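You operate a simulated robot arm through the tools that you are given. There is no shell and no other tool. Be economical: measure what you need, move in short steps, check, and stop when the job is done.

Carry out the task below with a simulated two-armed robot. There is one attempt and no reset: what you move stays moved.

Task
Open the console cupboard door, take the air valve from the sewing bench top and leave it on the shelf in the console cupboard, then shut the door. Turn the console speed dial to 20 m/min. The order is free. Set down upright: air valve.

It is judged by the outcome, as a careful person would: the job done as asked, and still so three seconds after it is handed in. It fails if anything else is knocked over, pushed out of place, dropped, spilled or broken.

Robot
Two 7-joint arms with fingered hands on one trunk, on a base that drives. Base frame: it is fixed to the floor where the robot stands at the start and does not move with it; the origin is under the middle of the robot, x ahead of it, y to its left, z up. Lengths are in m, angles in rad, forces in N, time in s.
The left shoulder is at the start at [0.12, 0.125, 0.896], the right one opposite. With the tool pointing down near the work surface each hand reaches from about 0.48 to 0.9 m from the robot's upright axis, wherever it stands, measured 20 degrees to its own side. Places, roughly: air valve [0.25, -3.25, 0.75]; console cupboard door [1.1, 0.1, 0.5]; console speed dial [1.2, 0, 1.1]; shelf in the console cupboard [1.2, -0.1, 0.5]. Payload 4 kg a hand.
The TCP of each hand is the grasp point between the finger pads, 0.029 m short of the fingertips. In the tool frame z runs along the fingers and y along their closing line. Largest opening 0.1 m; the body of the gripper starts 0.034 m behind the TCP. The gripper is a hand of 5 fingers: y runs from the thumb to the fingers, the wrist lies at [-0.015, -0.105, -0.177] in the tool frame, and closing takes about 1.5 s.
Orientation is that of the tool frame in the base frame, as [roll, pitch, yaw] about the fixed x, y, z axes, in that order (R = Rz(yaw) Ry(pitch) Rx(roll)). With the fingers straight down and the wrist toward the robot, the tool's x, y and z point along [0, 1, 0], [1, 0, 0] and [0, 0, -1] of the base frame.

Tools
- The arms move only by the tool arm_command. It takes "left_plan", "right_plan" or both (then of equal length, played together; a hand with none holds still); each is a list of rows, each an object of numbers (a shift or turn left out is 0, a gripper value left out holds the last): "tx", "ty", "tz": the shift along the base's x, y, z in units of 300 mm (1.0 is 300 mm); "rx", "ry", "rz": the turn, a rotation vector about the base's x, y, z in units of 90 degrees (1.0 is 90 degrees). In form: [{"tx": .., "ty": .., "tz": .., "rx": .., "ry": .., "rz": ..}, ...]. A call has 1 to 10 rows; each row is the pose to reach, as a shift and turn from the pose commanded when the call began. "left_grip" and "right_grip" are, for a hand that has rows, the gripper command, from -1 (fully open) to 1 (shut), values between in proportion, set as the call begins (left out, the last holds). A call with a number of a shift or a turn outside -1 to 1 is refused whole. Each row takes 0.2 s and may step no farther than 0.05 m and 0.15 rad from the row before; otherwise, or with a gripper value out of range, the whole call is refused. Where a pose cannot be reached the arm comes as near as it can. A force on the tool above 40 N (or 10 N above the force at the start of the call, whichever is more), or a blocked arm, ends the call early, and 0.2 s more pass. The fingers move at their own pace (about 0.045 m/s each) and stop on an object; they squeeze with about 29 N. The grip force told is the motor's: it shows also when the fingers shut on nothing. Time passes only in rows, and 0.2 s behind the last, so rows that repeat a pose let the fingers close. It gives the time, the measured TCP pose, the force on the tool (base axes), the opening and the grip force at its end, in the units of the frame above (readings bear some noise), with the torque about the TCP (base axes, N m) and any sound that the robot's microphone picked up.
- Cameras (640 x 400 px; columns grow to the right, rows downward): "scene" is now at [0.2343, 0.0288, 1.0375]; the picture's right is [0.32, -0.95, -0.00], its down [-0.39, -0.13, -0.91] and it looks along [0.87, 0.29, -0.41] (base axes); focal length 267 px, centre (320, 200). "left" rides on the left gripper at [-0.066, -0.086, -0.121] in its tool frame; the picture's right is [-0.76, -0.31, 0.58], its down [0.59, -0.70, 0.40] and it looks along [0.28, 0.64, 0.71] (tool axes); focal length 247 px, centre (320, 200). "right" rides on the right gripper at [0.066, -0.086, -0.121] in its tool frame; the picture's right is [-0.76, 0.31, -0.58], its down [-0.59, -0.70, 0.40] and it looks along [-0.28, 0.64, 0.71] (tool axes); focal length 247 px, centre (320, 200).
- get_image(camera): a new picture of that camera. No time passes.
- lift_body(by): slides the trunk up (or, below 0, down) by that many m; the arms and the scene camera ride with it, the base frame stays. It gives what a move gives, with no picture.
- roll_base(legs): drives the robot by 1 to 6 legs, each [ahead, turn to the left] in m and rad, along the robot's own axes; the way and the turn of a leg run together, so that a leg with both is an arc; at most 1.5 m and 3.142 rad a leg. The arms and the cameras ride along, it lands a little off, and it stops where it bumps. It gives what a move gives.
- move_fingers(index, middle, ring, little, thumb_bend, thumb_turn, hand): sets how far each is bent, from 0 (flat) to 100 (curled in); at 30 the hand is open as for a grip, at 70 the pads meet at the TCP. One left out holds its place. A second passes; each finger stops where it meets its share of the squeeze, and holds until it gets a number again. A gripper value or a shape takes the hand back. It gives what a move gives, with no picture; readings hold the bend of each and the force on index, middle, ring, little, thumb and palm. thumb_turn goes from beside the hand (0) to across from the fingers (100), as for a grip.
- grasp_type(shape, hand): the hand has 5 fingers and takes this shape, open, in about a second: jaw (thumb against the fingers, like two jaws); tri (thumb and two fingers); tip (a fingertip pinch); poke (one finger out to press); point (the index stretched); flat (the hand flat); cup (the hand cupped); fist (a fist). The gripper value then closes the fingers along that shape, each until it touches; the sizes above hold for jaw. It gives what a move gives, with no picture.
- pan_tilt(pan, tilt): turns the head with the scene camera to pan (to the left, within 1.396 rad either way) and tilt (down, from -0.506 to 1.204), counted from straight ahead of the robot. It gives what a move gives.
- locate(camera, pixels): there is no depth. For up to 12 entries [column, row, z] of the newest picture of that camera ("zoom" is the newest enlarged one), the place [x, y] in the base frame at which the ray of that pixel passes the height z, good to about 0.002 m. No time passes.
- enlarge(camera, box): a new picture of the part [left, top, right, bottom] of that camera's present view, enlarged. No time passes.
- job_done(): hands the job in; it is judged then, once.

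Work in short steps. Measure before you move; look again where a grasp or a placing could have gone wrong, and mend it. You have 110 turns and 92 pictures in all, those below and enlarged ones among them. Open the grippers and draw the arms clear of the work before you hand the job in, unless the task says otherwise; then end with one line.

The tools are called after "Emit:" as name(argument=value, ...) on one line, values as JSON. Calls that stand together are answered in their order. arm_command: Moves the arms, as the interface text tells. Its arguments: {"type":"object","properties":{"left_plan":{"type":"array"},"left_grip":{"type":"number"},"right_plan":{"type":"array"},"right_grip":{"type":"number"}},"required":[]} The other tools are called the same way: lift_body (by) slides the trunk up or down; grasp_type (shape, hand) gives the hand a shape; move_fingers (index, middle, ring, little, thumb_bend, thumb_turn, hand) moves the fingers one by one; roll_base (legs) drives the base; pan_tilt (pan, tilt) turns the head that bears the scene camera; get_image (camera) takes a picture; locate (camera, pixels) gives the place at which the rays of pixels pass given heights; enlarge (camera, box) takes an enlarged picture of a part of a camera's view; job_done () hands the job in.

At the start:

```text
time_s: 0.0
left_position: [0.4562, 0.2427, 0.8464]
left_orientation: [3.141, 0.002, 1.567]
left_force: [0.6, 0.0, -0.8]
left_moment: [-0.04, 0.01, -0.01]
left_gripper_width: 0.0997
left_gripper_force: 0.1
left_shape: jaw
left_bend: [30.0, 30.0, 30.0, 30.0, 30.0, 98.0]
left_finger forces: [0.0, 0.0, 0.0, 0.0, 0.1, 0.0]
right_position: [0.6101, -0.1334, 0.8601]
right_orientation: [3.141, 0.001, 1.567]
right_force: [0.0, 0.4, -0.5]
right_moment: [0.03, 0.01, 0.0]
right_gripper_width: 0.0995
right_gripper_force: 0.1
right_shape: jaw
right_bend: [30.0, 30.0, 30.0, 30.0, 30.0, 98.0]
right_finger forces: [0.0, 0.0, 0.0, 0.1, 0.1, 0.0]
trunk travel left (down, up): [-0.1, 0.647]
robot x, y, heading: [0.0023, -0.003, -0.002]
head pan, tilt: [0.323, 0.421]
```

scene: 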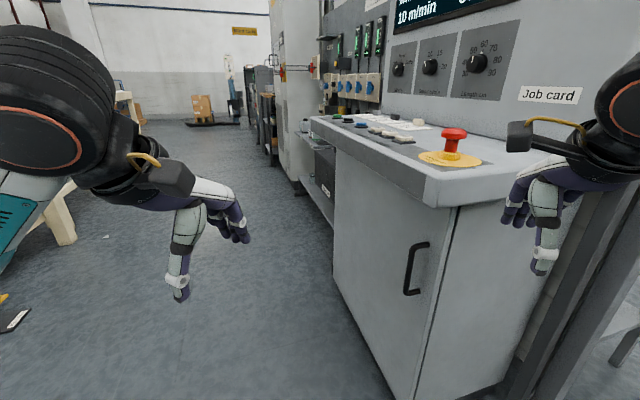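
right: 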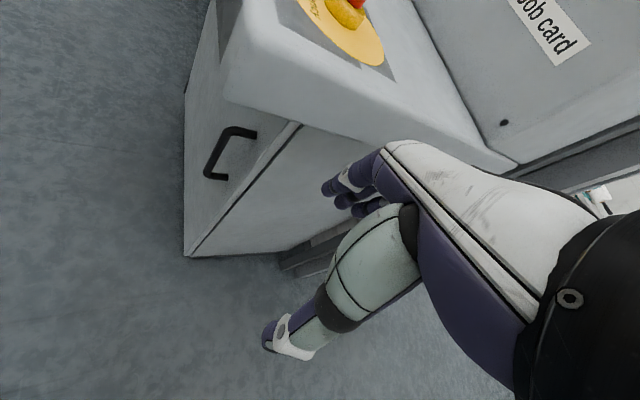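
left: 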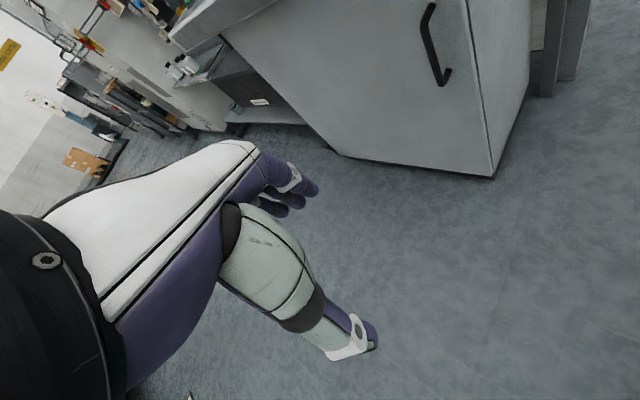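

The scene picture shows the console with its door handle near (415,268) and the dials at the top, about (398,68) to (478,62). I'll tilt the head up to see the dials and the display.

Emit:
pan_tilt(pan=0.1, tilt=0.1)

Emit:
get_image(camera="scene")

Emit:
enlarge(camera="scene", box=[220, 60, 460, 210])

```text
time_s: 0.8
left_position: [0.4559, 0.2431, 0.8441]
left_orientation: [3.141, 0.001, 1.567]
left_force: [-0.1, 0.5, 0.2]
left_moment: [0.03, -0.02, 0.01]
left_gripper_width: 0.0998
left_gripper_force: 0.2
left_shape: jaw
left_bend: [30.0, 30.0, 30.0, 30.0, 30.0, 98.0]
left_finger forces: [0.0, 0.1, 0.0, 0.0, 0.1, 0.0]
right_position: [0.6094, -0.1327, 0.8591]
right_orientation: [-3.141, -0.001, 1.567]
right_force: [0.8, 0.3, 1.4]
right_moment: [-0.01, -0.03, 0.04]
right_gripper_width: 0.0998
right_gripper_force: 0.0
right_shape: jaw
right_bend: [30.0, 30.0, 30.0, 30.0, 30.0, 98.0]
right_finger forces: [0.0, 0.0, 0.1, 0.0, 0.1, 0.1]
trunk travel left (down, up): [-0.1, 0.647]
robot x, y, heading: [-0.0013, 0.0019, -0.001]
head pan, tilt: [0.099, 0.099]
```

```text
88 pictures are left
```

scene: 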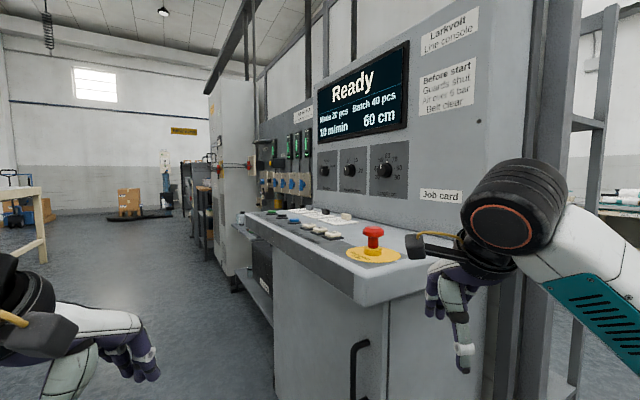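

```text
2.67 times, centred on (340, 135) of scene
```

zoom: 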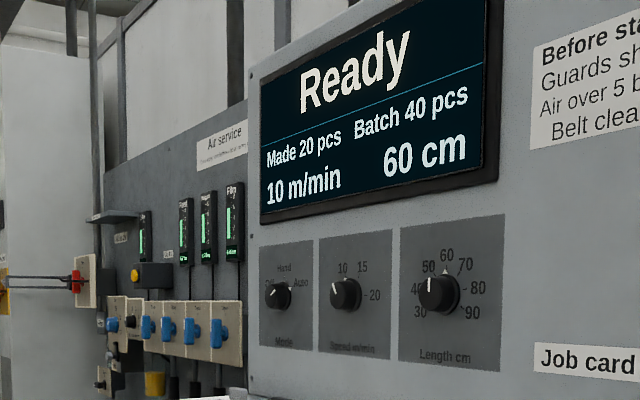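

The middle dial is "Speed m/min", pointing at 10, with 15 and 20 further clockwise. Next I'll look lower to measure the console base and the door.

Emit:
pan_tilt(pan=-0.05, tilt=0.65)

Emit:
get_image(camera="scene")

```text
time_s: 1.8
left_position: [0.4565, 0.2429, 0.8457]
left_orientation: [-3.141, 0.002, 1.565]
left_force: [0.0, 0.1, 0.3]
left_moment: [0.01, 0.03, -0.01]
left_gripper_width: 0.0999
left_gripper_force: 0.1
left_shape: jaw
left_bend: [30.0, 30.0, 30.0, 30.0, 30.0, 98.0]
left_finger forces: [0.0, 0.0, 0.0, 0.0, 0.0, 0.0]
right_position: [0.6102, -0.1323, 0.8586]
right_orientation: [-3.141, 0.0, 1.567]
right_force: [-0.1, -0.2, -0.7]
right_moment: [-0.05, -0.01, -0.05]
right_gripper_width: 0.0999
right_gripper_force: 0.0
right_shape: jaw
right_bend: [30.0, 30.0, 30.0, 30.0, 30.0, 98.0]
right_finger forces: [0.0, 0.0, 0.0, 0.0, 0.0, 0.0]
trunk travel left (down, up): [-0.1, 0.647]
robot x, y, heading: [-0.0028, -0.002, 0.004]
head pan, tilt: [-0.051, 0.649]
```

```text
86 pictures are left
```

scene: 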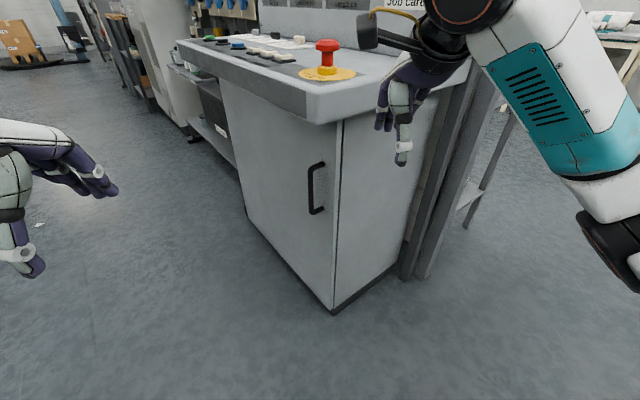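

The cupboard's bottom corners are visible at (335,313), (247,216) and (402,262), so I'll locate them and the handle at trial heights.

Emit:
locate(camera="scene", pixels=[[334, 313, 0.0], [247, 216, 0.0], [402, 262, 0.0], [324, 163, 0.7], [324, 163, 0.65], [324, 163, 0.6], [319, 212, 0.5], [319, 212, 0.45], [337, 123, 0.75], [219, 75, 0.75], [314, 118, 0.8], [180, 43, 0.85]])

```text
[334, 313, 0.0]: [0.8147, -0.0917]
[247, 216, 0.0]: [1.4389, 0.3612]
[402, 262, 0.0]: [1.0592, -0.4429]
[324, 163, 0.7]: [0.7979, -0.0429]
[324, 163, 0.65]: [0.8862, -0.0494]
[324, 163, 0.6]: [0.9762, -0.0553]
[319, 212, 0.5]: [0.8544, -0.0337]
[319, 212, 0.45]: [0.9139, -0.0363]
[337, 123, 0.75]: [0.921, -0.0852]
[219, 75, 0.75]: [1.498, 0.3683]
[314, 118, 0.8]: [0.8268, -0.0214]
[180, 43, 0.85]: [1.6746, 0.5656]
```

The front runs along 36° from the corner (0.815,-0.092) and is about 0.77 m wide, hinged at the far end. I'll do the dial first: raise the trunk and draw the right hand back so I can drive in front of the console.

Emit:
lift_body(by=0.2)

Emit:
arm_command(right_plan=[{"tx": -0.1, "ty": -0.05}, {"tx": -0.2, "ty": -0.1}, {"tx": -0.3, "ty": -0.15}, {"tx": -0.4, "ty": -0.2}, {"tx": -0.5, "ty": -0.25}])

Emit:
roll_base(legs=[[0, 0.625], [0.95, 0], [0, -1.57]])

Emit:
pan_tilt(pan=0.0, tilt=0.35)

Emit:
get_image(camera="scene")

```text
time_s: 4.0
left_position: [0.4565, 0.2429, 1.0453]
left_orientation: [-3.139, 0.001, 1.567]
left_force: [0.9, -0.3, -0.6]
left_moment: [0.0, -0.01, -0.03]
left_gripper_width: 0.0998
left_gripper_force: 0.0
left_shape: jaw
left_bend: [30.0, 30.0, 30.0, 30.0, 30.0, 98.0]
left_finger forces: [0.1, 0.0, 0.0, 0.0, 0.0, 0.0]
right_position: [0.6106, -0.1327, 1.0584]
right_orientation: [-3.14, 0.0, 1.568]
right_force: [-0.1, 0.8, 0.7]
right_moment: [0.01, -0.01, 0.0]
right_gripper_width: 0.0998
right_gripper_force: 0.1
right_shape: jaw
right_bend: [30.0, 30.0, 30.0, 30.0, 30.0, 98.0]
right_finger forces: [0.0, 0.1, 0.0, 0.1, 0.1, 0.0]
trunk travel left (down, up): [-0.3, 0.447]
robot x, y, heading: [-0.0012, -0.0007, -0.0]
head pan, tilt: [-0.051, 0.649]
```

```text
time_s: 5.2
left_position: [0.4563, 0.2419, 1.0461]
left_orientation: [-3.141, 0.0, 1.565]
left_force: [-0.2, -0.1, 0.2]
left_moment: [0.0, 0.02, 0.03]
left_gripper_width: 0.1
left_gripper_force: 0.0
left_shape: jaw
left_bend: [30.0, 30.0, 30.0, 30.0, 30.0, 98.0]
left_finger forces: [0.0, 0.0, 0.0, 0.1, 0.0, 0.0]
right_position: [0.4593, -0.2078, 1.0625]
right_orientation: [3.141, 0.0, 1.567]
right_force: [-0.9, -0.3, -0.6]
right_moment: [0.04, -0.01, -0.02]
right_gripper_width: 0.0998
right_gripper_force: 0.0
right_shape: jaw
right_bend: [30.0, 30.0, 30.0, 30.0, 30.0, 98.0]
right_finger forces: [0.0, 0.0, 0.0, 0.0, 0.0, 0.0]
trunk travel left (down, up): [-0.3, 0.447]
robot x, y, heading: [-0.0012, 0.0016, 0.0]
head pan, tilt: [-0.051, 0.649]
```

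```text
time_s: 16.0
left_position: [1.25, 0.3269, 1.046]
left_orientation: [3.141, 0.0, 0.581]
left_force: [-0.2, 0.4, -0.3]
left_moment: [0.01, 0.0, -0.03]
left_gripper_width: 0.0995
left_gripper_force: 0.1
left_shape: jaw
left_bend: [30.0, 30.0, 30.0, 30.0, 30.0, 98.0]
left_finger forces: [0.0, 0.1, 0.0, 0.0, 0.0, 0.0]
right_position: [0.8783, 0.0732, 1.0621]
right_orientation: [-3.141, -0.001, 0.582]
right_force: [-0.1, 0.3, -0.4]
right_moment: [0.02, -0.04, -0.01]
right_gripper_width: 0.0996
right_gripper_force: 0.1
right_shape: jaw
right_bend: [30.0, 30.0, 30.0, 30.0, 30.0, 98.0]
right_finger forces: [0.1, 0.0, 0.0, 0.0, 0.0, 0.1]
trunk travel left (down, up): [-0.3, 0.447]
robot x, y, heading: [0.7976, 0.5699, -0.985]
head pan, tilt: [-0.051, 0.649]
```

```text
time_s: 16.8
left_position: [1.2493, 0.3272, 1.0456]
left_orientation: [-3.141, -0.001, 0.581]
left_force: [0.2, -0.4, 0.1]
left_moment: [-0.02, -0.04, 0.02]
left_gripper_width: 0.0998
left_gripper_force: 0.1
left_shape: jaw
left_bend: [30.0, 30.0, 30.0, 30.0, 30.0, 98.0]
left_finger forces: [0.0, 0.1, 0.1, 0.1, 0.0, 0.0]
right_position: [0.8779, 0.0749, 1.0621]
right_orientation: [-3.14, 0.0, 0.582]
right_force: [0.5, -0.3, 0.2]
right_moment: [-0.02, 0.05, 0.01]
right_gripper_width: 0.1001
right_gripper_force: 0.1
right_shape: jaw
right_bend: [30.0, 30.0, 30.0, 30.0, 30.0, 98.0]
right_finger forces: [0.1, 0.0, 0.0, 0.1, 0.0, 0.1]
trunk travel left (down, up): [-0.3, 0.447]
robot x, y, heading: [0.7932, 0.5705, -0.987]
head pan, tilt: [0.0, 0.351]
```

```text
85 pictures are left
```

scene: 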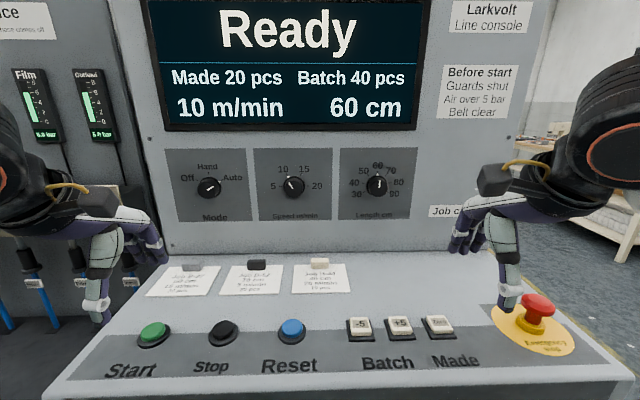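

I'm now square to the panel, with the speed dial at (293,188). Zooming in on it.

Emit:
enlarge(camera="scene", box=[245, 145, 341, 223])

Emit:
locate(camera="scene", pixels=[[293, 188, 1.05], [293, 188, 1.1], [170, 255, 0.9], [455, 250, 0.9], [293, 215, 1.05], [293, 160, 1.1], [50, 395, 0.82], [625, 375, 0.82], [318, 261, 0.93], [257, 262, 0.93]])

```text
5.13 times, centred on (293, 184) of scene
```

zoom: 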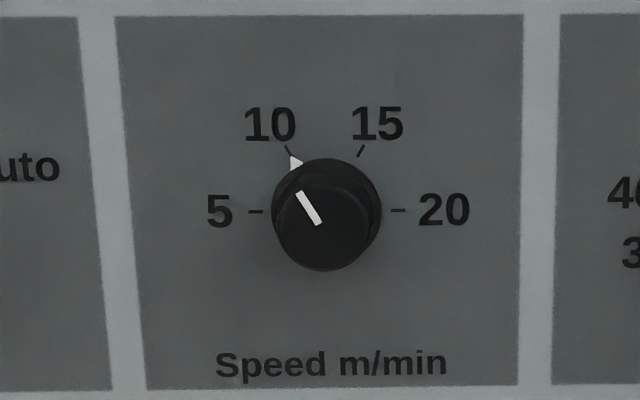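

```text
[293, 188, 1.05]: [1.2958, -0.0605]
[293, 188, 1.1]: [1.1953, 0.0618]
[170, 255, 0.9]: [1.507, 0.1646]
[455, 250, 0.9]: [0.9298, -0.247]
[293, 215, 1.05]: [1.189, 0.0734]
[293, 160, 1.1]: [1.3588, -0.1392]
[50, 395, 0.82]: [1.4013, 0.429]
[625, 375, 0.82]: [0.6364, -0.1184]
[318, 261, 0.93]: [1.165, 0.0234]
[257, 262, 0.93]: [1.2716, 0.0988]
```

The pointer is at -30° (10), and 20 sits at +90°, so it needs about 120° clockwise. I'll raise the trunk for a second view to triangulate the dial.

Emit:
lift_body(by=0.2)

Emit:
pan_tilt(pan=0.0, tilt=0.7)

Emit:
get_image(camera="scene")

```text
time_s: 19.0
left_position: [1.2499, 0.3255, 1.2456]
left_orientation: [3.141, 0.0, 0.582]
left_force: [-0.6, 0.0, 0.2]
left_moment: [0.0, -0.01, -0.01]
left_gripper_width: 0.0997
left_gripper_force: 0.1
left_shape: jaw
left_bend: [30.0, 30.0, 30.0, 30.0, 30.0, 98.0]
left_finger forces: [0.1, 0.0, 0.0, 0.1, 0.1, 0.0]
right_position: [0.8775, 0.0732, 1.262]
right_orientation: [-3.14, 0.0, 0.58]
right_force: [-0.1, -0.4, 0.0]
right_moment: [0.03, 0.01, 0.02]
right_gripper_width: 0.0997
right_gripper_force: 0.0
right_shape: jaw
right_bend: [30.0, 30.0, 30.0, 30.0, 30.0, 98.0]
right_finger forces: [0.0, 0.0, 0.1, 0.0, 0.0, 0.0]
trunk travel left (down, up): [-0.5, 0.247]
robot x, y, heading: [0.7955, 0.5727, -0.983]
head pan, tilt: [0.0, 0.351]
```

```text
time_s: 19.8
left_position: [1.2499, 0.3256, 1.2454]
left_orientation: [-3.14, 0.0, 0.582]
left_force: [-0.6, -0.2, 0.2]
left_moment: [-0.04, -0.02, 0.0]
left_gripper_width: 0.0997
left_gripper_force: 0.1
left_shape: jaw
left_bend: [30.0, 30.0, 30.0, 30.0, 30.0, 98.0]
left_finger forces: [0.0, 0.0, 0.0, 0.0, 0.0, 0.0]
right_position: [0.8791, 0.0745, 1.262]
right_orientation: [3.141, 0.0, 0.581]
right_force: [-0.9, 0.1, 0.0]
right_moment: [-0.02, 0.02, -0.03]
right_gripper_width: 0.0997
right_gripper_force: 0.0
right_shape: jaw
right_bend: [30.0, 30.0, 30.0, 30.0, 30.0, 98.0]
right_finger forces: [0.0, 0.1, 0.0, 0.0, 0.0, 0.1]
trunk travel left (down, up): [-0.5, 0.247]
robot x, y, heading: [0.7947, 0.5726, -0.982]
head pan, tilt: [0.0, 0.7]
```

```text
83 pictures are left
```

scene: 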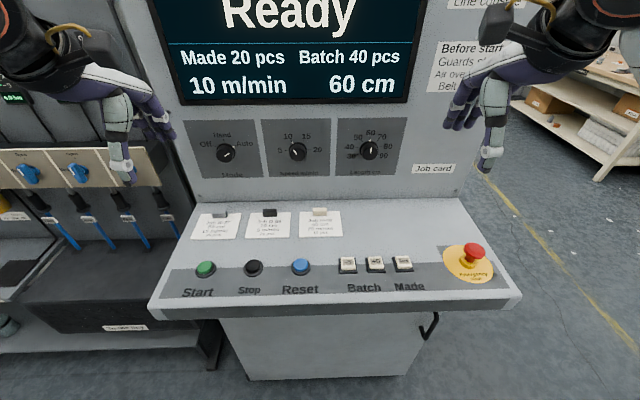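

The dial is now near (297,152). I'll enlarge it to get the exact centre for triangulation.

Emit:
enlarge(camera="scene", box=[249, 113, 345, 191])

Emit:
locate(camera="scene", pixels=[[297, 152, 1.05], [297, 152, 1.1], [297, 152, 1.15], [163, 295, 0.82], [515, 295, 0.82], [243, 379, 0.0], [410, 376, 0.0], [437, 313, 0.68], [424, 337, 0.5], [474, 246, 0.95]])

```text
5.13 times, centred on (297, 152) of scene
```

zoom: 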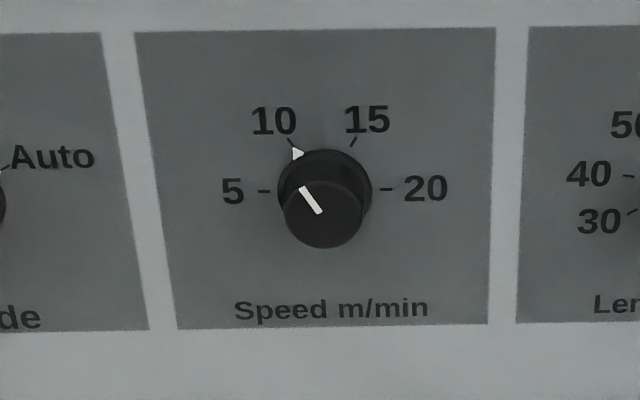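

```text
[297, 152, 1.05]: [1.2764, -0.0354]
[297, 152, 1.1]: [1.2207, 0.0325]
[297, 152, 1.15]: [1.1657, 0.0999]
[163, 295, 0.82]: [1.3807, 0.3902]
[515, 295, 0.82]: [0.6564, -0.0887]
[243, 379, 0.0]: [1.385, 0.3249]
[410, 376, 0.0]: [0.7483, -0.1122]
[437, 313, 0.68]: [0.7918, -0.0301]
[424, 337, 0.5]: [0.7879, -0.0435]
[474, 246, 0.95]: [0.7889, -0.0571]
```

Knob face centre is at zoom (324,213) and its base is near (322,190); locating these.

Emit:
locate(camera="zoom", pixels=[[324, 213, 1.05], [324, 213, 1.08], [324, 213, 1.1], [322, 190, 1.05], [322, 190, 1.08], [322, 190, 1.1], [272, 190, 1.08], [376, 190, 1.08], [284, 213, 1.08], [366, 213, 1.08]])

```text
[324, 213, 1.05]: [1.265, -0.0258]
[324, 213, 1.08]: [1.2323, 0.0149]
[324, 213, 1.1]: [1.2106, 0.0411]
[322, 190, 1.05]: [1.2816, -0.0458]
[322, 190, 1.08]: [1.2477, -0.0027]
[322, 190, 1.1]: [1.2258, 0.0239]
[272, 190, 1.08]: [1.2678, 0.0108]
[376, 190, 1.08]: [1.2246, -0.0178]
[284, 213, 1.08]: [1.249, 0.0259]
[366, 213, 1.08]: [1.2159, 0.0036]
```

Dial face is near (1.223,0.027,1.089). I'll check the panel tilt from where the panel meets the desk, using the same scene picture.

Emit:
locate(camera="scene", pixels=[[320, 199, 0.9], [320, 199, 0.95], [320, 113, 1.1], [320, 113, 1.15], [455, 194, 0.9], [200, 201, 0.9]])

```text
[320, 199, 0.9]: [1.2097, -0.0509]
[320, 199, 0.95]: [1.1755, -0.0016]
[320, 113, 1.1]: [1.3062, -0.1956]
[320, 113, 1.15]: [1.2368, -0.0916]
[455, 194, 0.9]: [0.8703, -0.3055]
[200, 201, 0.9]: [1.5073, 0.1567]
```

The panel is vertical, about 0.19 m behind the cupboard front, and the knob centre is near u=0.40, z=1.087. I'll turn the right hand to point forward at the panel.

Emit:
arm_command(right_plan=[{"rx": -0.0787, "ry": -0.0517}, {"rx": -0.1575, "ry": -0.1034}, {"rx": -0.2362, "ry": -0.1551}, {"rx": -0.315, "ry": -0.2069}, {"rx": -0.3937, "ry": -0.2586}, {"rx": -0.4725, "ry": -0.3103}, {"rx": -0.5512, "ry": -0.362}, {"rx": -0.63, "ry": -0.4137}, {"rx": -0.7087, "ry": -0.4654}, {"rx": -0.7875, "ry": -0.5172}])

Emit:
arm_command(right_plan=[{"rx": -0.048, "ry": -0.0315, "rz": 0.0267}, {"rx": -0.048, "ry": -0.0315, "rz": 0.0267}])

```text
time_s: 22.0
left_position: [1.2504, 0.3272, 1.2466]
left_orientation: [3.141, 0.001, 0.582]
left_force: [0.3, 0.1, 0.1]
left_moment: [0.01, -0.01, 0.02]
left_gripper_width: 0.0997
left_gripper_force: 0.0
left_shape: jaw
left_bend: [30.0, 30.0, 30.0, 30.0, 30.0, 98.0]
left_finger forces: [0.0, 0.1, 0.0, 0.0, 0.1, 0.0]
right_position: [0.8766, 0.074, 1.2621]
right_orientation: [1.663, 0.001, 0.583]
right_force: [-0.3, 0.1, 0.2]
right_moment: [0.0, 0.02, -0.02]
right_gripper_width: 0.0999
right_gripper_force: 0.0
right_shape: jaw
right_bend: [30.0, 30.0, 30.0, 30.0, 30.0, 98.0]
right_finger forces: [0.0, 0.0, 0.0, 0.0, 0.0, 0.0]
right hand out of reach, approached as far as the arm can: row 4, 5, 6, 7, 8, 9
trunk travel left (down, up): [-0.5, 0.247]
robot x, y, heading: [0.7945, 0.5721, -0.988]
head pan, tilt: [0.0, 0.7]
```

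```text
time_s: 22.6
left_position: [1.2506, 0.3251, 1.2459]
left_orientation: [3.141, -0.001, 0.581]
left_force: [0.2, 0.8, 0.8]
left_moment: [0.05, 0.0, -0.01]
left_gripper_width: 0.0995
left_gripper_force: 0.0
left_shape: jaw
left_bend: [30.0, 30.0, 30.0, 30.0, 30.0, 98.0]
left_finger forces: [0.0, 0.1, 0.0, 0.1, 0.0, 0.1]
right_position: [0.8771, 0.0718, 1.2625]
right_orientation: [1.572, 0.002, 0.623]
right_force: [0.9, 0.0, -0.1]
right_moment: [0.0, 0.0, -0.02]
right_gripper_width: 0.0996
right_gripper_force: 0.1
right_shape: jaw
right_bend: [30.0, 30.0, 30.0, 30.0, 30.0, 98.0]
right_finger forces: [0.1, 0.0, 0.0, 0.0, 0.0, 0.0]
trunk travel left (down, up): [-0.5, 0.247]
robot x, y, heading: [0.7954, 0.5729, -0.989]
head pan, tilt: [0.0, 0.7]
```

The right hand now points at the panel. Next I'll roll it 55° counter-clockwise and bring it to just in front of the dial.

Emit:
arm_command(right_plan=[{"tx": 0.12, "ty": 0.013, "tz": -0.073, "rx": -0.0449, "ry": 0.0618}, {"tx": 0.2425, "ty": 0.026, "tz": -0.146, "rx": -0.0898, "ry": 0.1236}, {"tx": 0.3638, "ty": 0.039, "tz": -0.219, "rx": -0.1347, "ry": 0.1854}, {"tx": 0.485, "ty": 0.052, "tz": -0.2925, "rx": -0.1797, "ry": 0.2472}, {"tx": 0.606, "ty": 0.065, "tz": -0.3656, "rx": -0.2246, "ry": 0.309}, {"tx": 0.7275, "ty": 0.078, "tz": -0.4388, "rx": -0.2695, "ry": 0.3707}, {"tx": 0.849, "ty": 0.091, "tz": -0.512, "rx": -0.3144, "ry": 0.4325}, {"tx": 0.97, "ty": 0.104, "tz": -0.585, "rx": -0.3593, "ry": 0.4943}])

Emit:
get_image(camera="scene")

Emit:
get_image(camera="right")

```text
time_s: 24.4
left_position: [1.2516, 0.3253, 1.2446]
left_orientation: [-3.139, 0.002, 0.581]
left_force: [0.3, 0.1, -0.6]
left_moment: [-0.03, 0.02, 0.0]
left_gripper_width: 0.0996
left_gripper_force: 0.1
left_shape: jaw
left_bend: [30.0, 30.0, 30.0, 30.0, 30.0, 98.0]
left_finger forces: [0.0, 0.1, 0.1, 0.0, 0.0, 0.0]
right_position: [1.1652, 0.1064, 1.0881]
right_orientation: [1.564, 0.964, 0.616]
right_force: [0.4, -0.4, 0.0]
right_moment: [-0.01, -0.02, -0.04]
right_gripper_width: 0.0998
right_gripper_force: 0.0
right_shape: jaw
right_bend: [30.0, 30.0, 30.0, 30.0, 30.0, 98.0]
right_finger forces: [0.1, 0.0, 0.0, 0.0, 0.1, 0.0]
trunk travel left (down, up): [-0.5, 0.247]
robot x, y, heading: [0.7946, 0.5732, -0.981]
head pan, tilt: [0.0, 0.7]
```

```text
81 pictures are left
```

scene: 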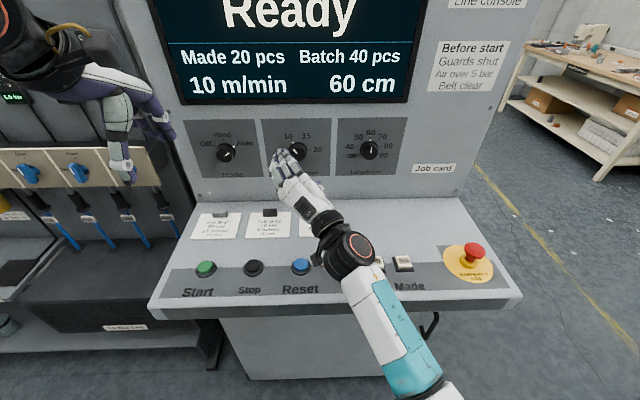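

```text
80 pictures are left
```

right: 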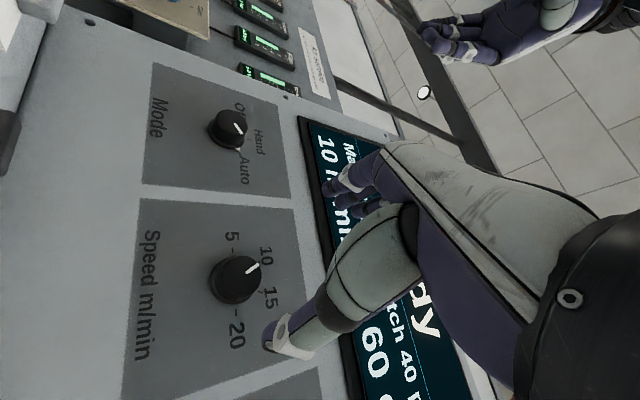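

The dial shows in the right hand camera with its face centre near (238,277). I'll locate it there to check the estimate before closing in.

Emit:
enlarge(camera="right", box=[170, 220, 314, 340])

Emit:
locate(camera="right", pixels=[[238, 277, 1.07], [238, 277, 1.08], [238, 277, 1.087], [238, 277, 1.1], [228, 130, 1.08], [228, 130, 1.09]])

```text
3.33 times, centred on (242, 280) of right
```

zoom: 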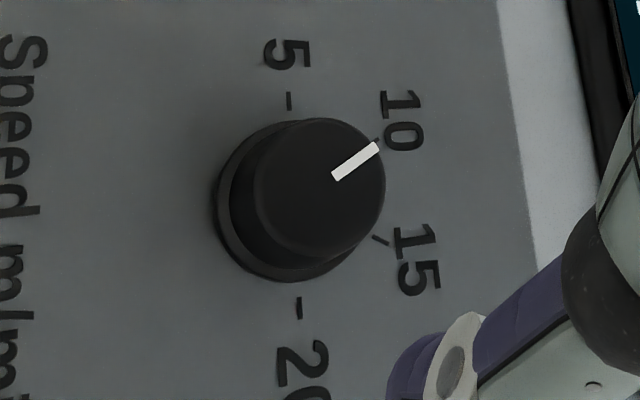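

```text
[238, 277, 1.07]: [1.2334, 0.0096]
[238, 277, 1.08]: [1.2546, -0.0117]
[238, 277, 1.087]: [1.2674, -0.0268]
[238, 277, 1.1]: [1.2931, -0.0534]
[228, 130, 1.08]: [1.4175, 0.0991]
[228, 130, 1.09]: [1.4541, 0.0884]
```

Locating the zoomed face centre (320,187) and flange centre (293,200).

Emit:
locate(camera="zoom", pixels=[[320, 187, 1.06], [320, 187, 1.07], [320, 187, 1.08], [320, 187, 1.09], [293, 200, 1.06], [293, 200, 1.07], [293, 200, 1.08], [293, 200, 1.09]])

```text
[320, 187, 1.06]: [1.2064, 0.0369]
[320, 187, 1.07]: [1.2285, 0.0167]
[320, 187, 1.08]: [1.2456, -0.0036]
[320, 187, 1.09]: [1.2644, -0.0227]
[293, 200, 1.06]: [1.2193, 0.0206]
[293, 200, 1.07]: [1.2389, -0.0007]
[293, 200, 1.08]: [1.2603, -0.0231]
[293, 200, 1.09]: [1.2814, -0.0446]
```

Refined: face centre (1.2375,0.0075,1.075), panel about 0.03 m behind it. I'll advance 0.113 m and drop 0.013 m, still open, stopping short of the panel.

Emit:
arm_command(right_plan=[{"tz": -0.044}, {"tx": 0.075, "ty": -0.1, "tz": -0.044}, {"tx": 0.15, "ty": -0.2, "tz": -0.044}, {"tx": 0.222, "ty": -0.305, "tz": -0.044}])

Emit:
get_image(camera="right")

```text
time_s: 25.4
left_position: [1.2501, 0.3253, 1.2454]
left_orientation: [-3.14, 0.0, 0.581]
left_force: [-0.2, 0.2, 0.6]
left_moment: [0.03, 0.01, 0.02]
left_gripper_width: 0.0999
left_gripper_force: 0.0
left_shape: jaw
left_bend: [30.0, 30.0, 30.0, 30.0, 30.0, 98.0]
left_finger forces: [0.0, 0.0, 0.0, 0.1, 0.0, 0.0]
right_position: [1.2341, 0.0146, 1.0737]
right_orientation: [1.564, 0.962, 0.618]
right_force: [-1.0, 0.2, -0.8]
right_moment: [0.01, -0.01, -0.01]
right_gripper_width: 0.1001
right_gripper_force: 0.1
right_shape: jaw
right_bend: [30.0, 30.0, 30.0, 30.0, 30.0, 98.0]
right_finger forces: [0.0, 0.1, 0.0, 0.0, 0.0, 0.1]
trunk travel left (down, up): [-0.5, 0.247]
robot x, y, heading: [0.7986, 0.5711, -0.988]
head pan, tilt: [0.0, 0.7]
```

```text
78 pictures are left
```

right: 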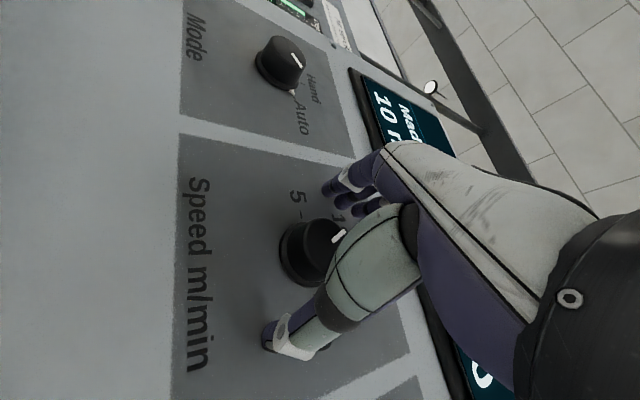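

The knob sits between thumb and fingers, clear of the panel. Closing the grip.

Emit:
arm_command(right_plan=[{}, {}, {}, {}, {}, {}, {}, {}], right_grip=1)

Emit:
get_image(camera="right")

```text
time_s: 27.2
left_position: [1.2515, 0.3272, 1.2455]
left_orientation: [3.141, 0.001, 0.582]
left_force: [0.5, -1.2, 0.3]
left_moment: [0.01, 0.01, 0.01]
left_gripper_width: 0.0998
left_gripper_force: 0.0
left_shape: jaw
left_bend: [30.0, 30.0, 30.0, 30.0, 30.0, 98.0]
left_finger forces: [0.0, 0.0, 0.0, 0.0, 0.0, 0.0]
right_position: [1.2347, 0.0169, 1.0741]
right_orientation: [1.56, 0.962, 0.615]
right_force: [5.1, 1.4, 2.9]
right_moment: [-0.12, -0.05, 0.19]
right_gripper_width: 0.0446
right_gripper_force: 28.9
right_shape: jaw
right_bend: [51.0, 53.0, 73.0, 58.0, 42.0, 100.0]
right_finger forces: [15.3, 9.7, 0.1, 0.0, 17.9, 0.0]
trunk travel left (down, up): [-0.5, 0.247]
robot x, y, heading: [0.7936, 0.5725, -0.982]
head pan, tilt: [0.0, 0.7]
```

```text
77 pictures are left
```

right: 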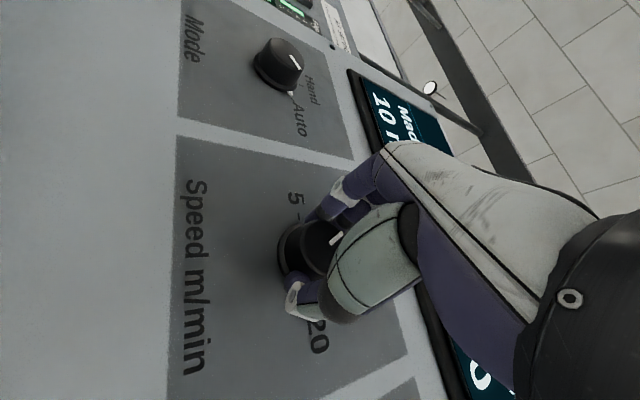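

Index, middle and thumb hold the knob (width 0.045). Turning clockwise in steps of 0.14 rad, up to 1.4 rad.

Emit:
arm_command(right_plan=[{"rx": 0.0524, "ry": -0.0721}, {"rx": 0.1048, "ry": -0.1442}, {"rx": 0.1572, "ry": -0.2163}, {"rx": 0.2096, "ry": -0.2884}, {"rx": 0.262, "ry": -0.3605}, {"rx": 0.3144, "ry": -0.4326}, {"rx": 0.3668, "ry": -0.5047}, {"rx": 0.4192, "ry": -0.5768}, {"rx": 0.4716, "ry": -0.6489}, {"rx": 0.524, "ry": -0.721}])

Emit:
get_image(camera="scene")

Emit:
get_image(camera="right")

```text
time_s: 29.4
left_position: [1.2484, 0.3281, 1.2473]
left_orientation: [3.14, 0.0, 0.581]
left_force: [0.5, 0.8, 0.1]
left_moment: [-0.02, 0.0, 0.0]
left_gripper_width: 0.0998
left_gripper_force: 0.0
left_shape: jaw
left_bend: [30.0, 30.0, 30.0, 30.0, 30.0, 98.0]
left_finger forces: [0.0, 0.0, 0.1, 0.1, 0.0, 0.0]
right_position: [1.2344, 0.0149, 1.0769]
right_orientation: [1.569, -0.437, 0.628]
right_force: [-7.1, 5.4, 9.9]
right_moment: [-0.37, -0.18, -0.12]
right_gripper_width: 0.045
right_gripper_force: 28.9
right_shape: jaw
right_bend: [51.0, 52.0, 73.0, 58.0, 43.0, 100.0]
right_finger forces: [17.8, 11.4, 0.0, 0.1, 18.1, 0.1]
trunk travel left (down, up): [-0.5, 0.247]
robot x, y, heading: [0.7949, 0.5708, -0.991]
head pan, tilt: [0.0, 0.7]
```

```text
76 pictures are left
```

scene: 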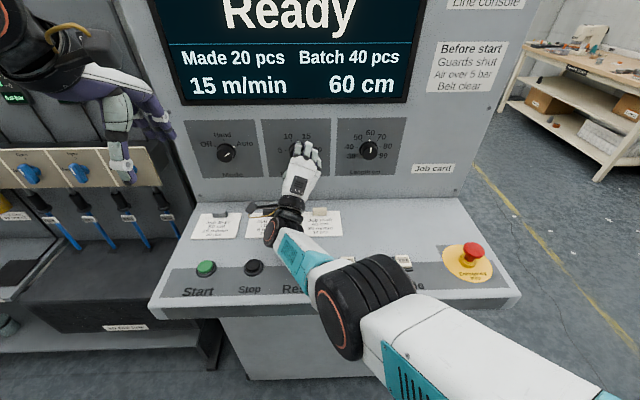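

```text
75 pictures are left
```

right: 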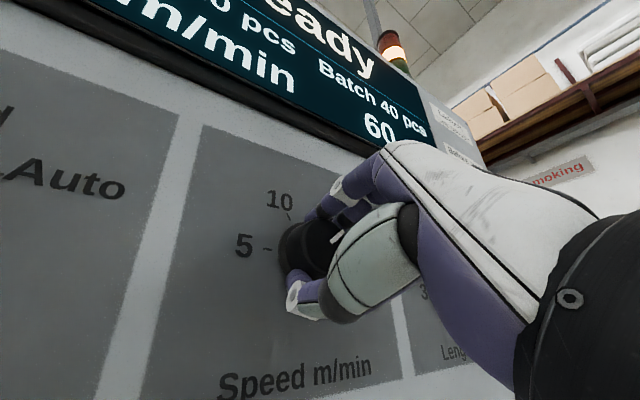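

The display reads 15 m/min after about 80°, so I'll turn the remaining ~0.7 rad.

Emit:
arm_command(right_plan=[{"rx": 0.0524, "ry": -0.0721}, {"rx": 0.1048, "ry": -0.1442}, {"rx": 0.1572, "ry": -0.2163}, {"rx": 0.2096, "ry": -0.2884}, {"rx": 0.262, "ry": -0.3605}])

Emit:
get_image(camera="scene")

```text
time_s: 30.6
left_position: [1.2498, 0.3249, 1.2453]
left_orientation: [-3.141, 0.0, 0.582]
left_force: [0.3, 0.6, 0.2]
left_moment: [-0.02, -0.02, 0.02]
left_gripper_width: 0.0999
left_gripper_force: 0.0
left_shape: jaw
left_bend: [30.0, 30.0, 30.0, 30.0, 30.0, 98.0]
left_finger forces: [0.1, 0.0, 0.0, 0.0, 0.0, 0.0]
right_position: [1.2314, 0.0153, 1.077]
right_orientation: [1.571, -1.057, 0.631]
right_force: [-1.8, -7.3, 5.1]
right_moment: [-0.14, -0.09, -0.2]
right_gripper_width: 0.0438
right_gripper_force: 29.0
right_shape: jaw
right_bend: [52.0, 53.0, 73.0, 58.0, 43.0, 100.0]
right_finger forces: [16.3, 8.8, 0.1, 0.0, 17.8, 0.0]
right hand out of reach, approached as far as the arm can: row 1, 2, 3, 4, 5
trunk travel left (down, up): [-0.5, 0.247]
robot x, y, heading: [0.7947, 0.5699, -0.99]
head pan, tilt: [0.0, 0.7]
```

```text
74 pictures are left
```

scene: 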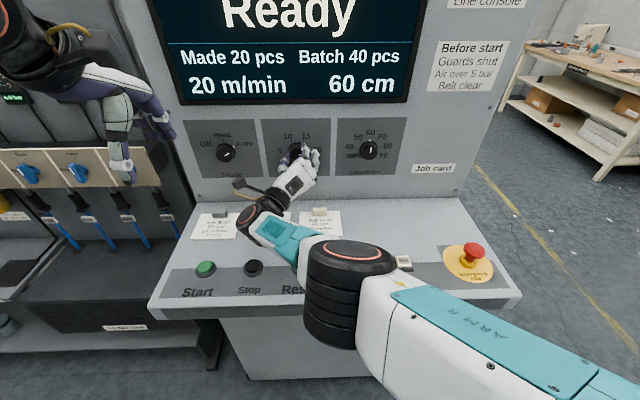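

The display reads 20 m/min. I'll open the hand, then draw it straight back off the knob.

Emit:
arm_command(right_plan=[{}, {}, {}, {}, {}, {}, {}], right_grip=-1)

Emit:
arm_command(right_plan=[{"tx": -0.078, "ty": 0.108}, {"tx": -0.157, "ty": 0.216}, {"tx": -0.235, "ty": 0.324}, {"tx": -0.313, "ty": 0.43}])

Emit:
enlarge(camera="scene", box=[180, 60, 420, 210])

```text
time_s: 32.2
left_position: [1.2504, 0.3241, 1.246]
left_orientation: [-3.14, -0.001, 0.582]
left_force: [-0.2, -0.3, 0.1]
left_moment: [0.03, 0.0, 0.01]
left_gripper_width: 0.0997
left_gripper_force: 0.1
left_shape: jaw
left_bend: [30.0, 30.0, 30.0, 30.0, 30.0, 98.0]
left_finger forces: [0.0, 0.0, 0.0, 0.1, 0.0, 0.0]
right_position: [1.2328, 0.016, 1.0767]
right_orientation: [1.574, -1.057, 0.628]
right_force: [0.1, -0.5, -0.4]
right_moment: [0.03, 0.01, -0.01]
right_gripper_width: 0.0997
right_gripper_force: 0.0
right_shape: jaw
right_bend: [30.0, 30.0, 30.0, 30.0, 30.0, 98.0]
right_finger forces: [0.0, 0.1, 0.0, 0.0, 0.1, 0.1]
trunk travel left (down, up): [-0.5, 0.247]
robot x, y, heading: [0.7912, 0.5736, -0.981]
head pan, tilt: [0.0, 0.7]
```

```text
time_s: 33.2
left_position: [1.2501, 0.326, 1.2466]
left_orientation: [3.141, 0.0, 0.58]
left_force: [-1.3, 0.8, -0.1]
left_moment: [0.0, 0.02, -0.04]
left_gripper_width: 0.1002
left_gripper_force: 0.0
left_shape: jaw
left_bend: [30.0, 30.0, 30.0, 30.0, 30.0, 98.0]
left_finger forces: [0.0, 0.1, 0.0, 0.0, 0.1, 0.0]
right_position: [1.1365, 0.1478, 1.0786]
right_orientation: [1.569, -1.053, 0.628]
right_force: [0.3, 1.3, -0.5]
right_moment: [0.04, -0.02, 0.01]
right_gripper_width: 0.1
right_gripper_force: 0.1
right_shape: jaw
right_bend: [30.0, 30.0, 30.0, 30.0, 30.0, 98.0]
right_finger forces: [0.0, 0.1, 0.0, 0.0, 0.1, 0.0]
trunk travel left (down, up): [-0.5, 0.247]
robot x, y, heading: [0.796, 0.5729, -0.986]
head pan, tilt: [0.0, 0.7]
```

```text
2.67 times, centred on (300, 135) of scene
```

zoom: 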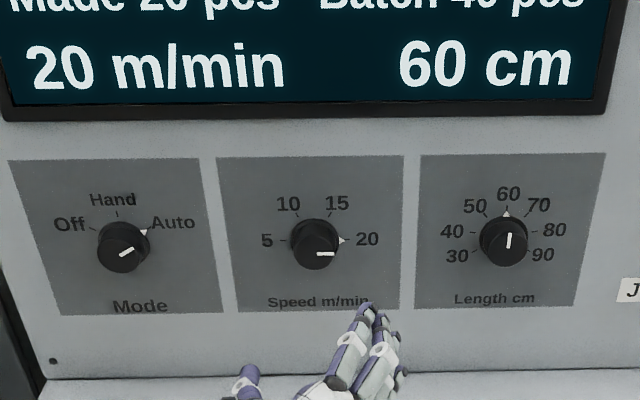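

The dial is set to 20, with Mode and Length unchanged. Now the door: I'll draw the right hand back and roll it counter-clockwise ready for gripping the vertical handle.

Emit:
arm_command(right_plan=[{"tx": -0.04, "ty": 0.055, "tz": 0.05, "rx": -0.0524, "ry": 0.0721}, {"tx": -0.08, "ty": 0.11, "tz": 0.1, "rx": -0.1048, "ry": 0.1442}, {"tx": -0.12, "ty": 0.165, "tz": 0.15, "rx": -0.1572, "ry": 0.2163}, {"tx": -0.16, "ty": 0.22, "tz": 0.2, "rx": -0.2096, "ry": 0.2884}, {"tx": -0.2, "ty": 0.275, "tz": 0.25, "rx": -0.262, "ry": 0.3605}, {"tx": -0.24, "ty": 0.275, "tz": 0.25, "rx": -0.3144, "ry": 0.4326}, {"tx": -0.28, "ty": 0.25, "tz": 0.25, "rx": -0.3668, "ry": 0.5047}, {"tx": -0.35, "ty": 0.2, "tz": 0.25, "rx": -0.4192, "ry": 0.5768}, {"tx": -0.42, "ty": 0.15, "tz": 0.25, "rx": -0.4716, "ry": 0.6489}, {"tx": -0.49, "ty": 0.1, "tz": 0.25, "rx": -0.524, "ry": 0.721}])

Emit:
arm_command(right_plan=[{"rx": -0.0524, "ry": 0.0721}, {"rx": -0.1048, "ry": 0.1442}, {"rx": -0.1572, "ry": 0.2163}, {"rx": -0.2096, "ry": 0.2884}, {"rx": -0.262, "ry": 0.3605}, {"rx": -0.3144, "ry": 0.4326}, {"rx": -0.3668, "ry": 0.5047}, {"rx": -0.4192, "ry": 0.5768}, {"rx": -0.4606, "ry": 0.6335}])

```text
time_s: 34.0
left_position: [1.25, 0.3263, 1.2472]
left_orientation: [3.141, 0.001, 0.582]
left_force: [0.1, -0.2, 0.2]
left_moment: [-0.02, -0.01, -0.04]
left_gripper_width: 0.0997
left_gripper_force: 0.0
left_shape: jaw
left_bend: [30.0, 30.0, 30.0, 30.0, 30.0, 98.0]
left_finger forces: [0.0, 0.1, 0.0, 0.0, 0.1, 0.0]
right_position: [1.1132, 0.1661, 1.2019]
right_orientation: [1.351, -0.635, 0.754]
right_force: [-0.3, 0.1, 1.1]
right_moment: [0.01, 0.01, -0.03]
right_gripper_width: 0.0999
right_gripper_force: 0.0
right_shape: jaw
right_bend: [30.0, 30.0, 30.0, 30.0, 30.0, 98.0]
right_finger forces: [0.1, 0.1, 0.0, 0.1, 0.1, 0.0]
trunk travel left (down, up): [-0.5, 0.247]
robot x, y, heading: [0.7963, 0.57, -0.983]
head pan, tilt: [0.0, 0.7]
stopped in row 3 (right hand): the arm was blocked; the commanded pose is now the measured one
```

```text
time_s: 36.0
left_position: [1.2506, 0.3252, 1.2455]
left_orientation: [-3.141, 0.0, 0.581]
left_force: [0.2, 0.2, -0.2]
left_moment: [-0.01, -0.03, 0.01]
left_gripper_width: 0.0997
left_gripper_force: 0.0
left_shape: jaw
left_bend: [30.0, 30.0, 30.0, 30.0, 30.0, 98.0]
left_finger forces: [0.1, 0.0, 0.0, 0.0, 0.0, 0.1]
right_position: [1.1146, 0.1673, 1.2001]
right_orientation: [1.494, 0.589, 0.751]
right_force: [-0.5, 0.2, 0.0]
right_moment: [-0.03, -0.02, 0.01]
right_gripper_width: 0.0999
right_gripper_force: 0.1
right_shape: jaw
right_bend: [30.0, 30.0, 30.0, 30.0, 30.0, 98.0]
right_finger forces: [0.1, 0.0, 0.1, 0.0, 0.0, 0.0]
trunk travel left (down, up): [-0.5, 0.247]
robot x, y, heading: [0.7934, 0.5693, -0.987]
head pan, tilt: [0.0, 0.7]
```

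The arm was blocked once mid-path (it has since rolled freely). Moving it sideways to its right and finishing the roll.

Emit:
arm_command(right_plan=[{"tx": -0.08, "ty": -0.046, "rx": -0.0524, "ry": 0.0721}, {"tx": -0.16, "ty": -0.092, "rx": -0.1048, "ry": 0.1442}, {"tx": -0.24, "ty": -0.138, "rx": -0.1572, "ry": 0.2163}, {"tx": -0.32, "ty": -0.184, "rx": -0.2096, "ry": 0.2884}, {"tx": -0.4, "ty": -0.23, "rx": -0.262, "ry": 0.3605}, {"tx": -0.48, "ty": -0.276, "rx": -0.3144, "ry": 0.4326}, {"tx": -0.56, "ty": -0.323, "rx": -0.3668, "ry": 0.5047}])

Emit:
roll_base(legs=[[0, 1.545], [-0.778, 0], [0, -0.56]])

Emit:
pan_tilt(pan=-0.25, tilt=0.85)

Emit:
get_image(camera="scene")

```text
time_s: 37.6
left_position: [1.2506, 0.3277, 1.2452]
left_orientation: [3.141, 0.0, 0.582]
left_force: [-0.1, -0.4, -0.2]
left_moment: [0.03, -0.01, -0.02]
left_gripper_width: 0.0997
left_gripper_force: 0.0
left_shape: jaw
left_bend: [30.0, 30.0, 30.0, 30.0, 30.0, 98.0]
left_finger forces: [0.0, 0.0, 0.1, 0.0, 0.1, 0.0]
right_position: [0.9448, 0.0703, 1.2001]
right_orientation: [2.997, 1.471, 2.199]
right_force: [0.6, -0.1, -0.1]
right_moment: [-0.04, 0.0, 0.02]
right_gripper_width: 0.1
right_gripper_force: 0.0
right_shape: jaw
right_bend: [30.0, 30.0, 30.0, 30.0, 30.0, 98.0]
right_finger forces: [0.0, 0.0, 0.0, 0.0, 0.1, 0.0]
trunk travel left (down, up): [-0.5, 0.247]
robot x, y, heading: [0.7968, 0.5723, -0.981]
head pan, tilt: [0.0, 0.7]
```

```text
time_s: 47.3
left_position: [0.5788, 0.3959, 1.2458]
left_orientation: [3.141, -0.002, 1.533]
left_force: [-0.4, -0.8, -0.3]
left_moment: [0.02, -0.02, -0.02]
left_gripper_width: 0.0996
left_gripper_force: 0.1
left_shape: jaw
left_bend: [30.0, 30.0, 30.0, 30.0, 30.0, 98.0]
left_finger forces: [0.1, 0.1, 0.0, 0.0, 0.0, 0.0]
right_position: [0.609, -0.0002, 1.2007]
right_orientation: [2.983, 1.472, 3.138]
right_force: [0.3, -0.4, 0.9]
right_moment: [-0.04, 0.03, 0.03]
right_gripper_width: 0.1001
right_gripper_force: 0.0
right_shape: jaw
right_bend: [30.0, 30.0, 30.0, 30.0, 30.0, 98.0]
right_finger forces: [0.0, 0.0, 0.1, 0.0, 0.1, 0.1]
trunk travel left (down, up): [-0.5, 0.247]
robot x, y, heading: [0.1153, 0.1688, -0.033]
head pan, tilt: [0.0, 0.7]
```

```text
time_s: 48.0
left_position: [0.5785, 0.3972, 1.2462]
left_orientation: [3.142, 0.0, 1.531]
left_force: [1.0, -0.4, 0.1]
left_moment: [-0.01, 0.0, -0.03]
left_gripper_width: 0.0999
left_gripper_force: 0.0
left_shape: jaw
left_bend: [30.0, 30.0, 30.0, 30.0, 30.0, 98.0]
left_finger forces: [0.1, 0.1, 0.0, 0.1, 0.0, 0.0]
right_position: [0.6092, 0.0, 1.2]
right_orientation: [2.985, 1.472, 3.138]
right_force: [1.3, -0.1, -0.1]
right_moment: [0.03, 0.03, -0.01]
right_gripper_width: 0.1001
right_gripper_force: 0.1
right_shape: jaw
right_bend: [30.0, 30.0, 30.0, 30.0, 30.0, 98.0]
right_finger forces: [0.0, 0.1, 0.1, 0.1, 0.0, 0.0]
trunk travel left (down, up): [-0.5, 0.247]
robot x, y, heading: [0.1155, 0.1685, -0.039]
head pan, tilt: [-0.25, 0.85]
```

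```text
72 pictures are left
```

scene: 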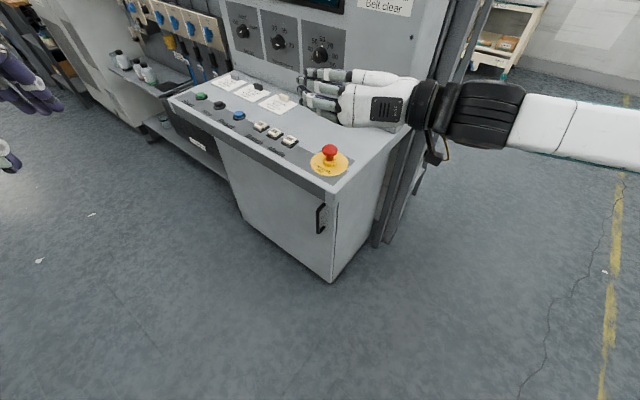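

The handle shows at about (320,218). I'll enlarge it here, then lower the trunk and view it again to triangulate.

Emit:
enlarge(camera="scene", box=[280, 180, 360, 290])

Emit:
locate(camera="scene", pixels=[[323, 204, 0.7], [323, 204, 0.65], [318, 234, 0.55], [318, 234, 0.5], [332, 283, 0.0], [243, 220, 0.0], [325, 190, 0.82], [170, 97, 0.82]])

Emit:
lift_body(by=-0.4)

Emit:
enlarge(camera="scene", box=[240, 60, 400, 160])

Emit:
get_image(camera="scene")

```text
3.64 times, centred on (320, 235) of scene
```

zoom: 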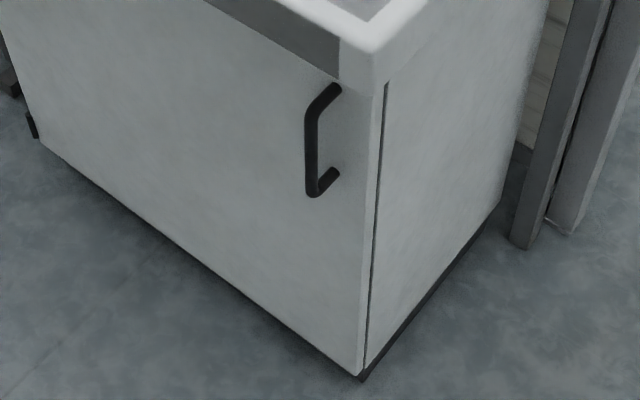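

```text
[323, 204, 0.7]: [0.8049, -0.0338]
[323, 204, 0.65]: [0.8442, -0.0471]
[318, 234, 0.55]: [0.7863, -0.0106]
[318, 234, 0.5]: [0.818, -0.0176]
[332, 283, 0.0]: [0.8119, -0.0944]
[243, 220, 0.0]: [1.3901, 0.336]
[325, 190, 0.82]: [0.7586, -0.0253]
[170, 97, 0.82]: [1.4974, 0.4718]
```

```text
time_s: 51.9
left_position: [0.5773, 0.3973, 0.8461]
left_orientation: [3.141, 0.0, 1.534]
left_force: [0.2, -0.1, -0.4]
left_moment: [-0.04, 0.01, 0.01]
left_gripper_width: 0.0999
left_gripper_force: 0.0
left_shape: jaw
left_bend: [30.0, 30.0, 30.0, 30.0, 30.0, 98.0]
left_finger forces: [0.1, 0.1, 0.0, 0.0, 0.1, 0.0]
right_position: [0.6139, -0.0008, 0.788]
right_orientation: [2.975, 1.442, 3.131]
right_force: [0.8, -0.3, -0.4]
right_moment: [-0.04, 0.02, -0.01]
right_gripper_width: 0.0999
right_gripper_force: 0.0
right_shape: jaw
right_bend: [30.0, 30.0, 30.0, 30.0, 30.0, 98.0]
right_finger forces: [0.1, 0.1, 0.0, 0.0, 0.1, 0.0]
trunk travel left (down, up): [-0.1, 0.647]
robot x, y, heading: [0.1148, 0.1696, -0.036]
head pan, tilt: [-0.25, 0.85]
```

```text
4.00 times, centred on (320, 110) of scene
```

zoom: 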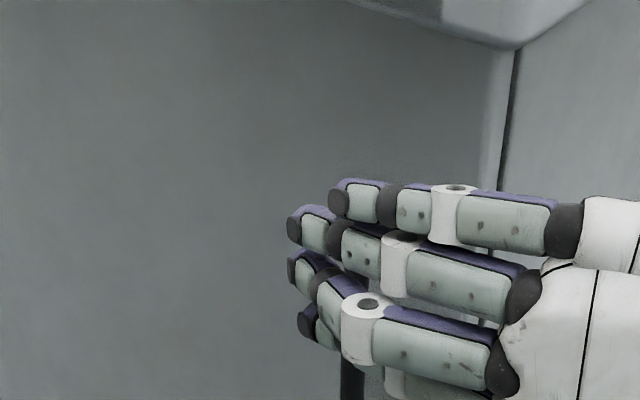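

```text
69 pictures are left
```

scene: 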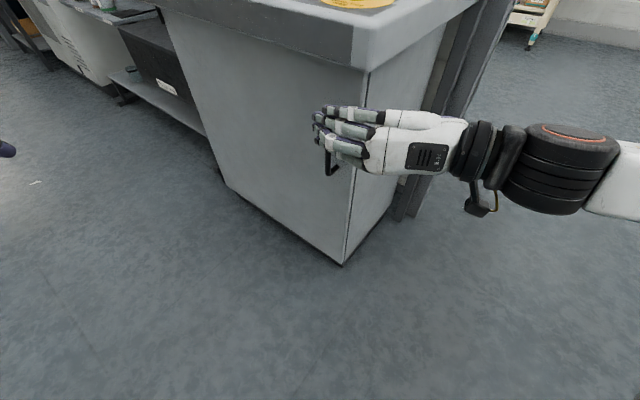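

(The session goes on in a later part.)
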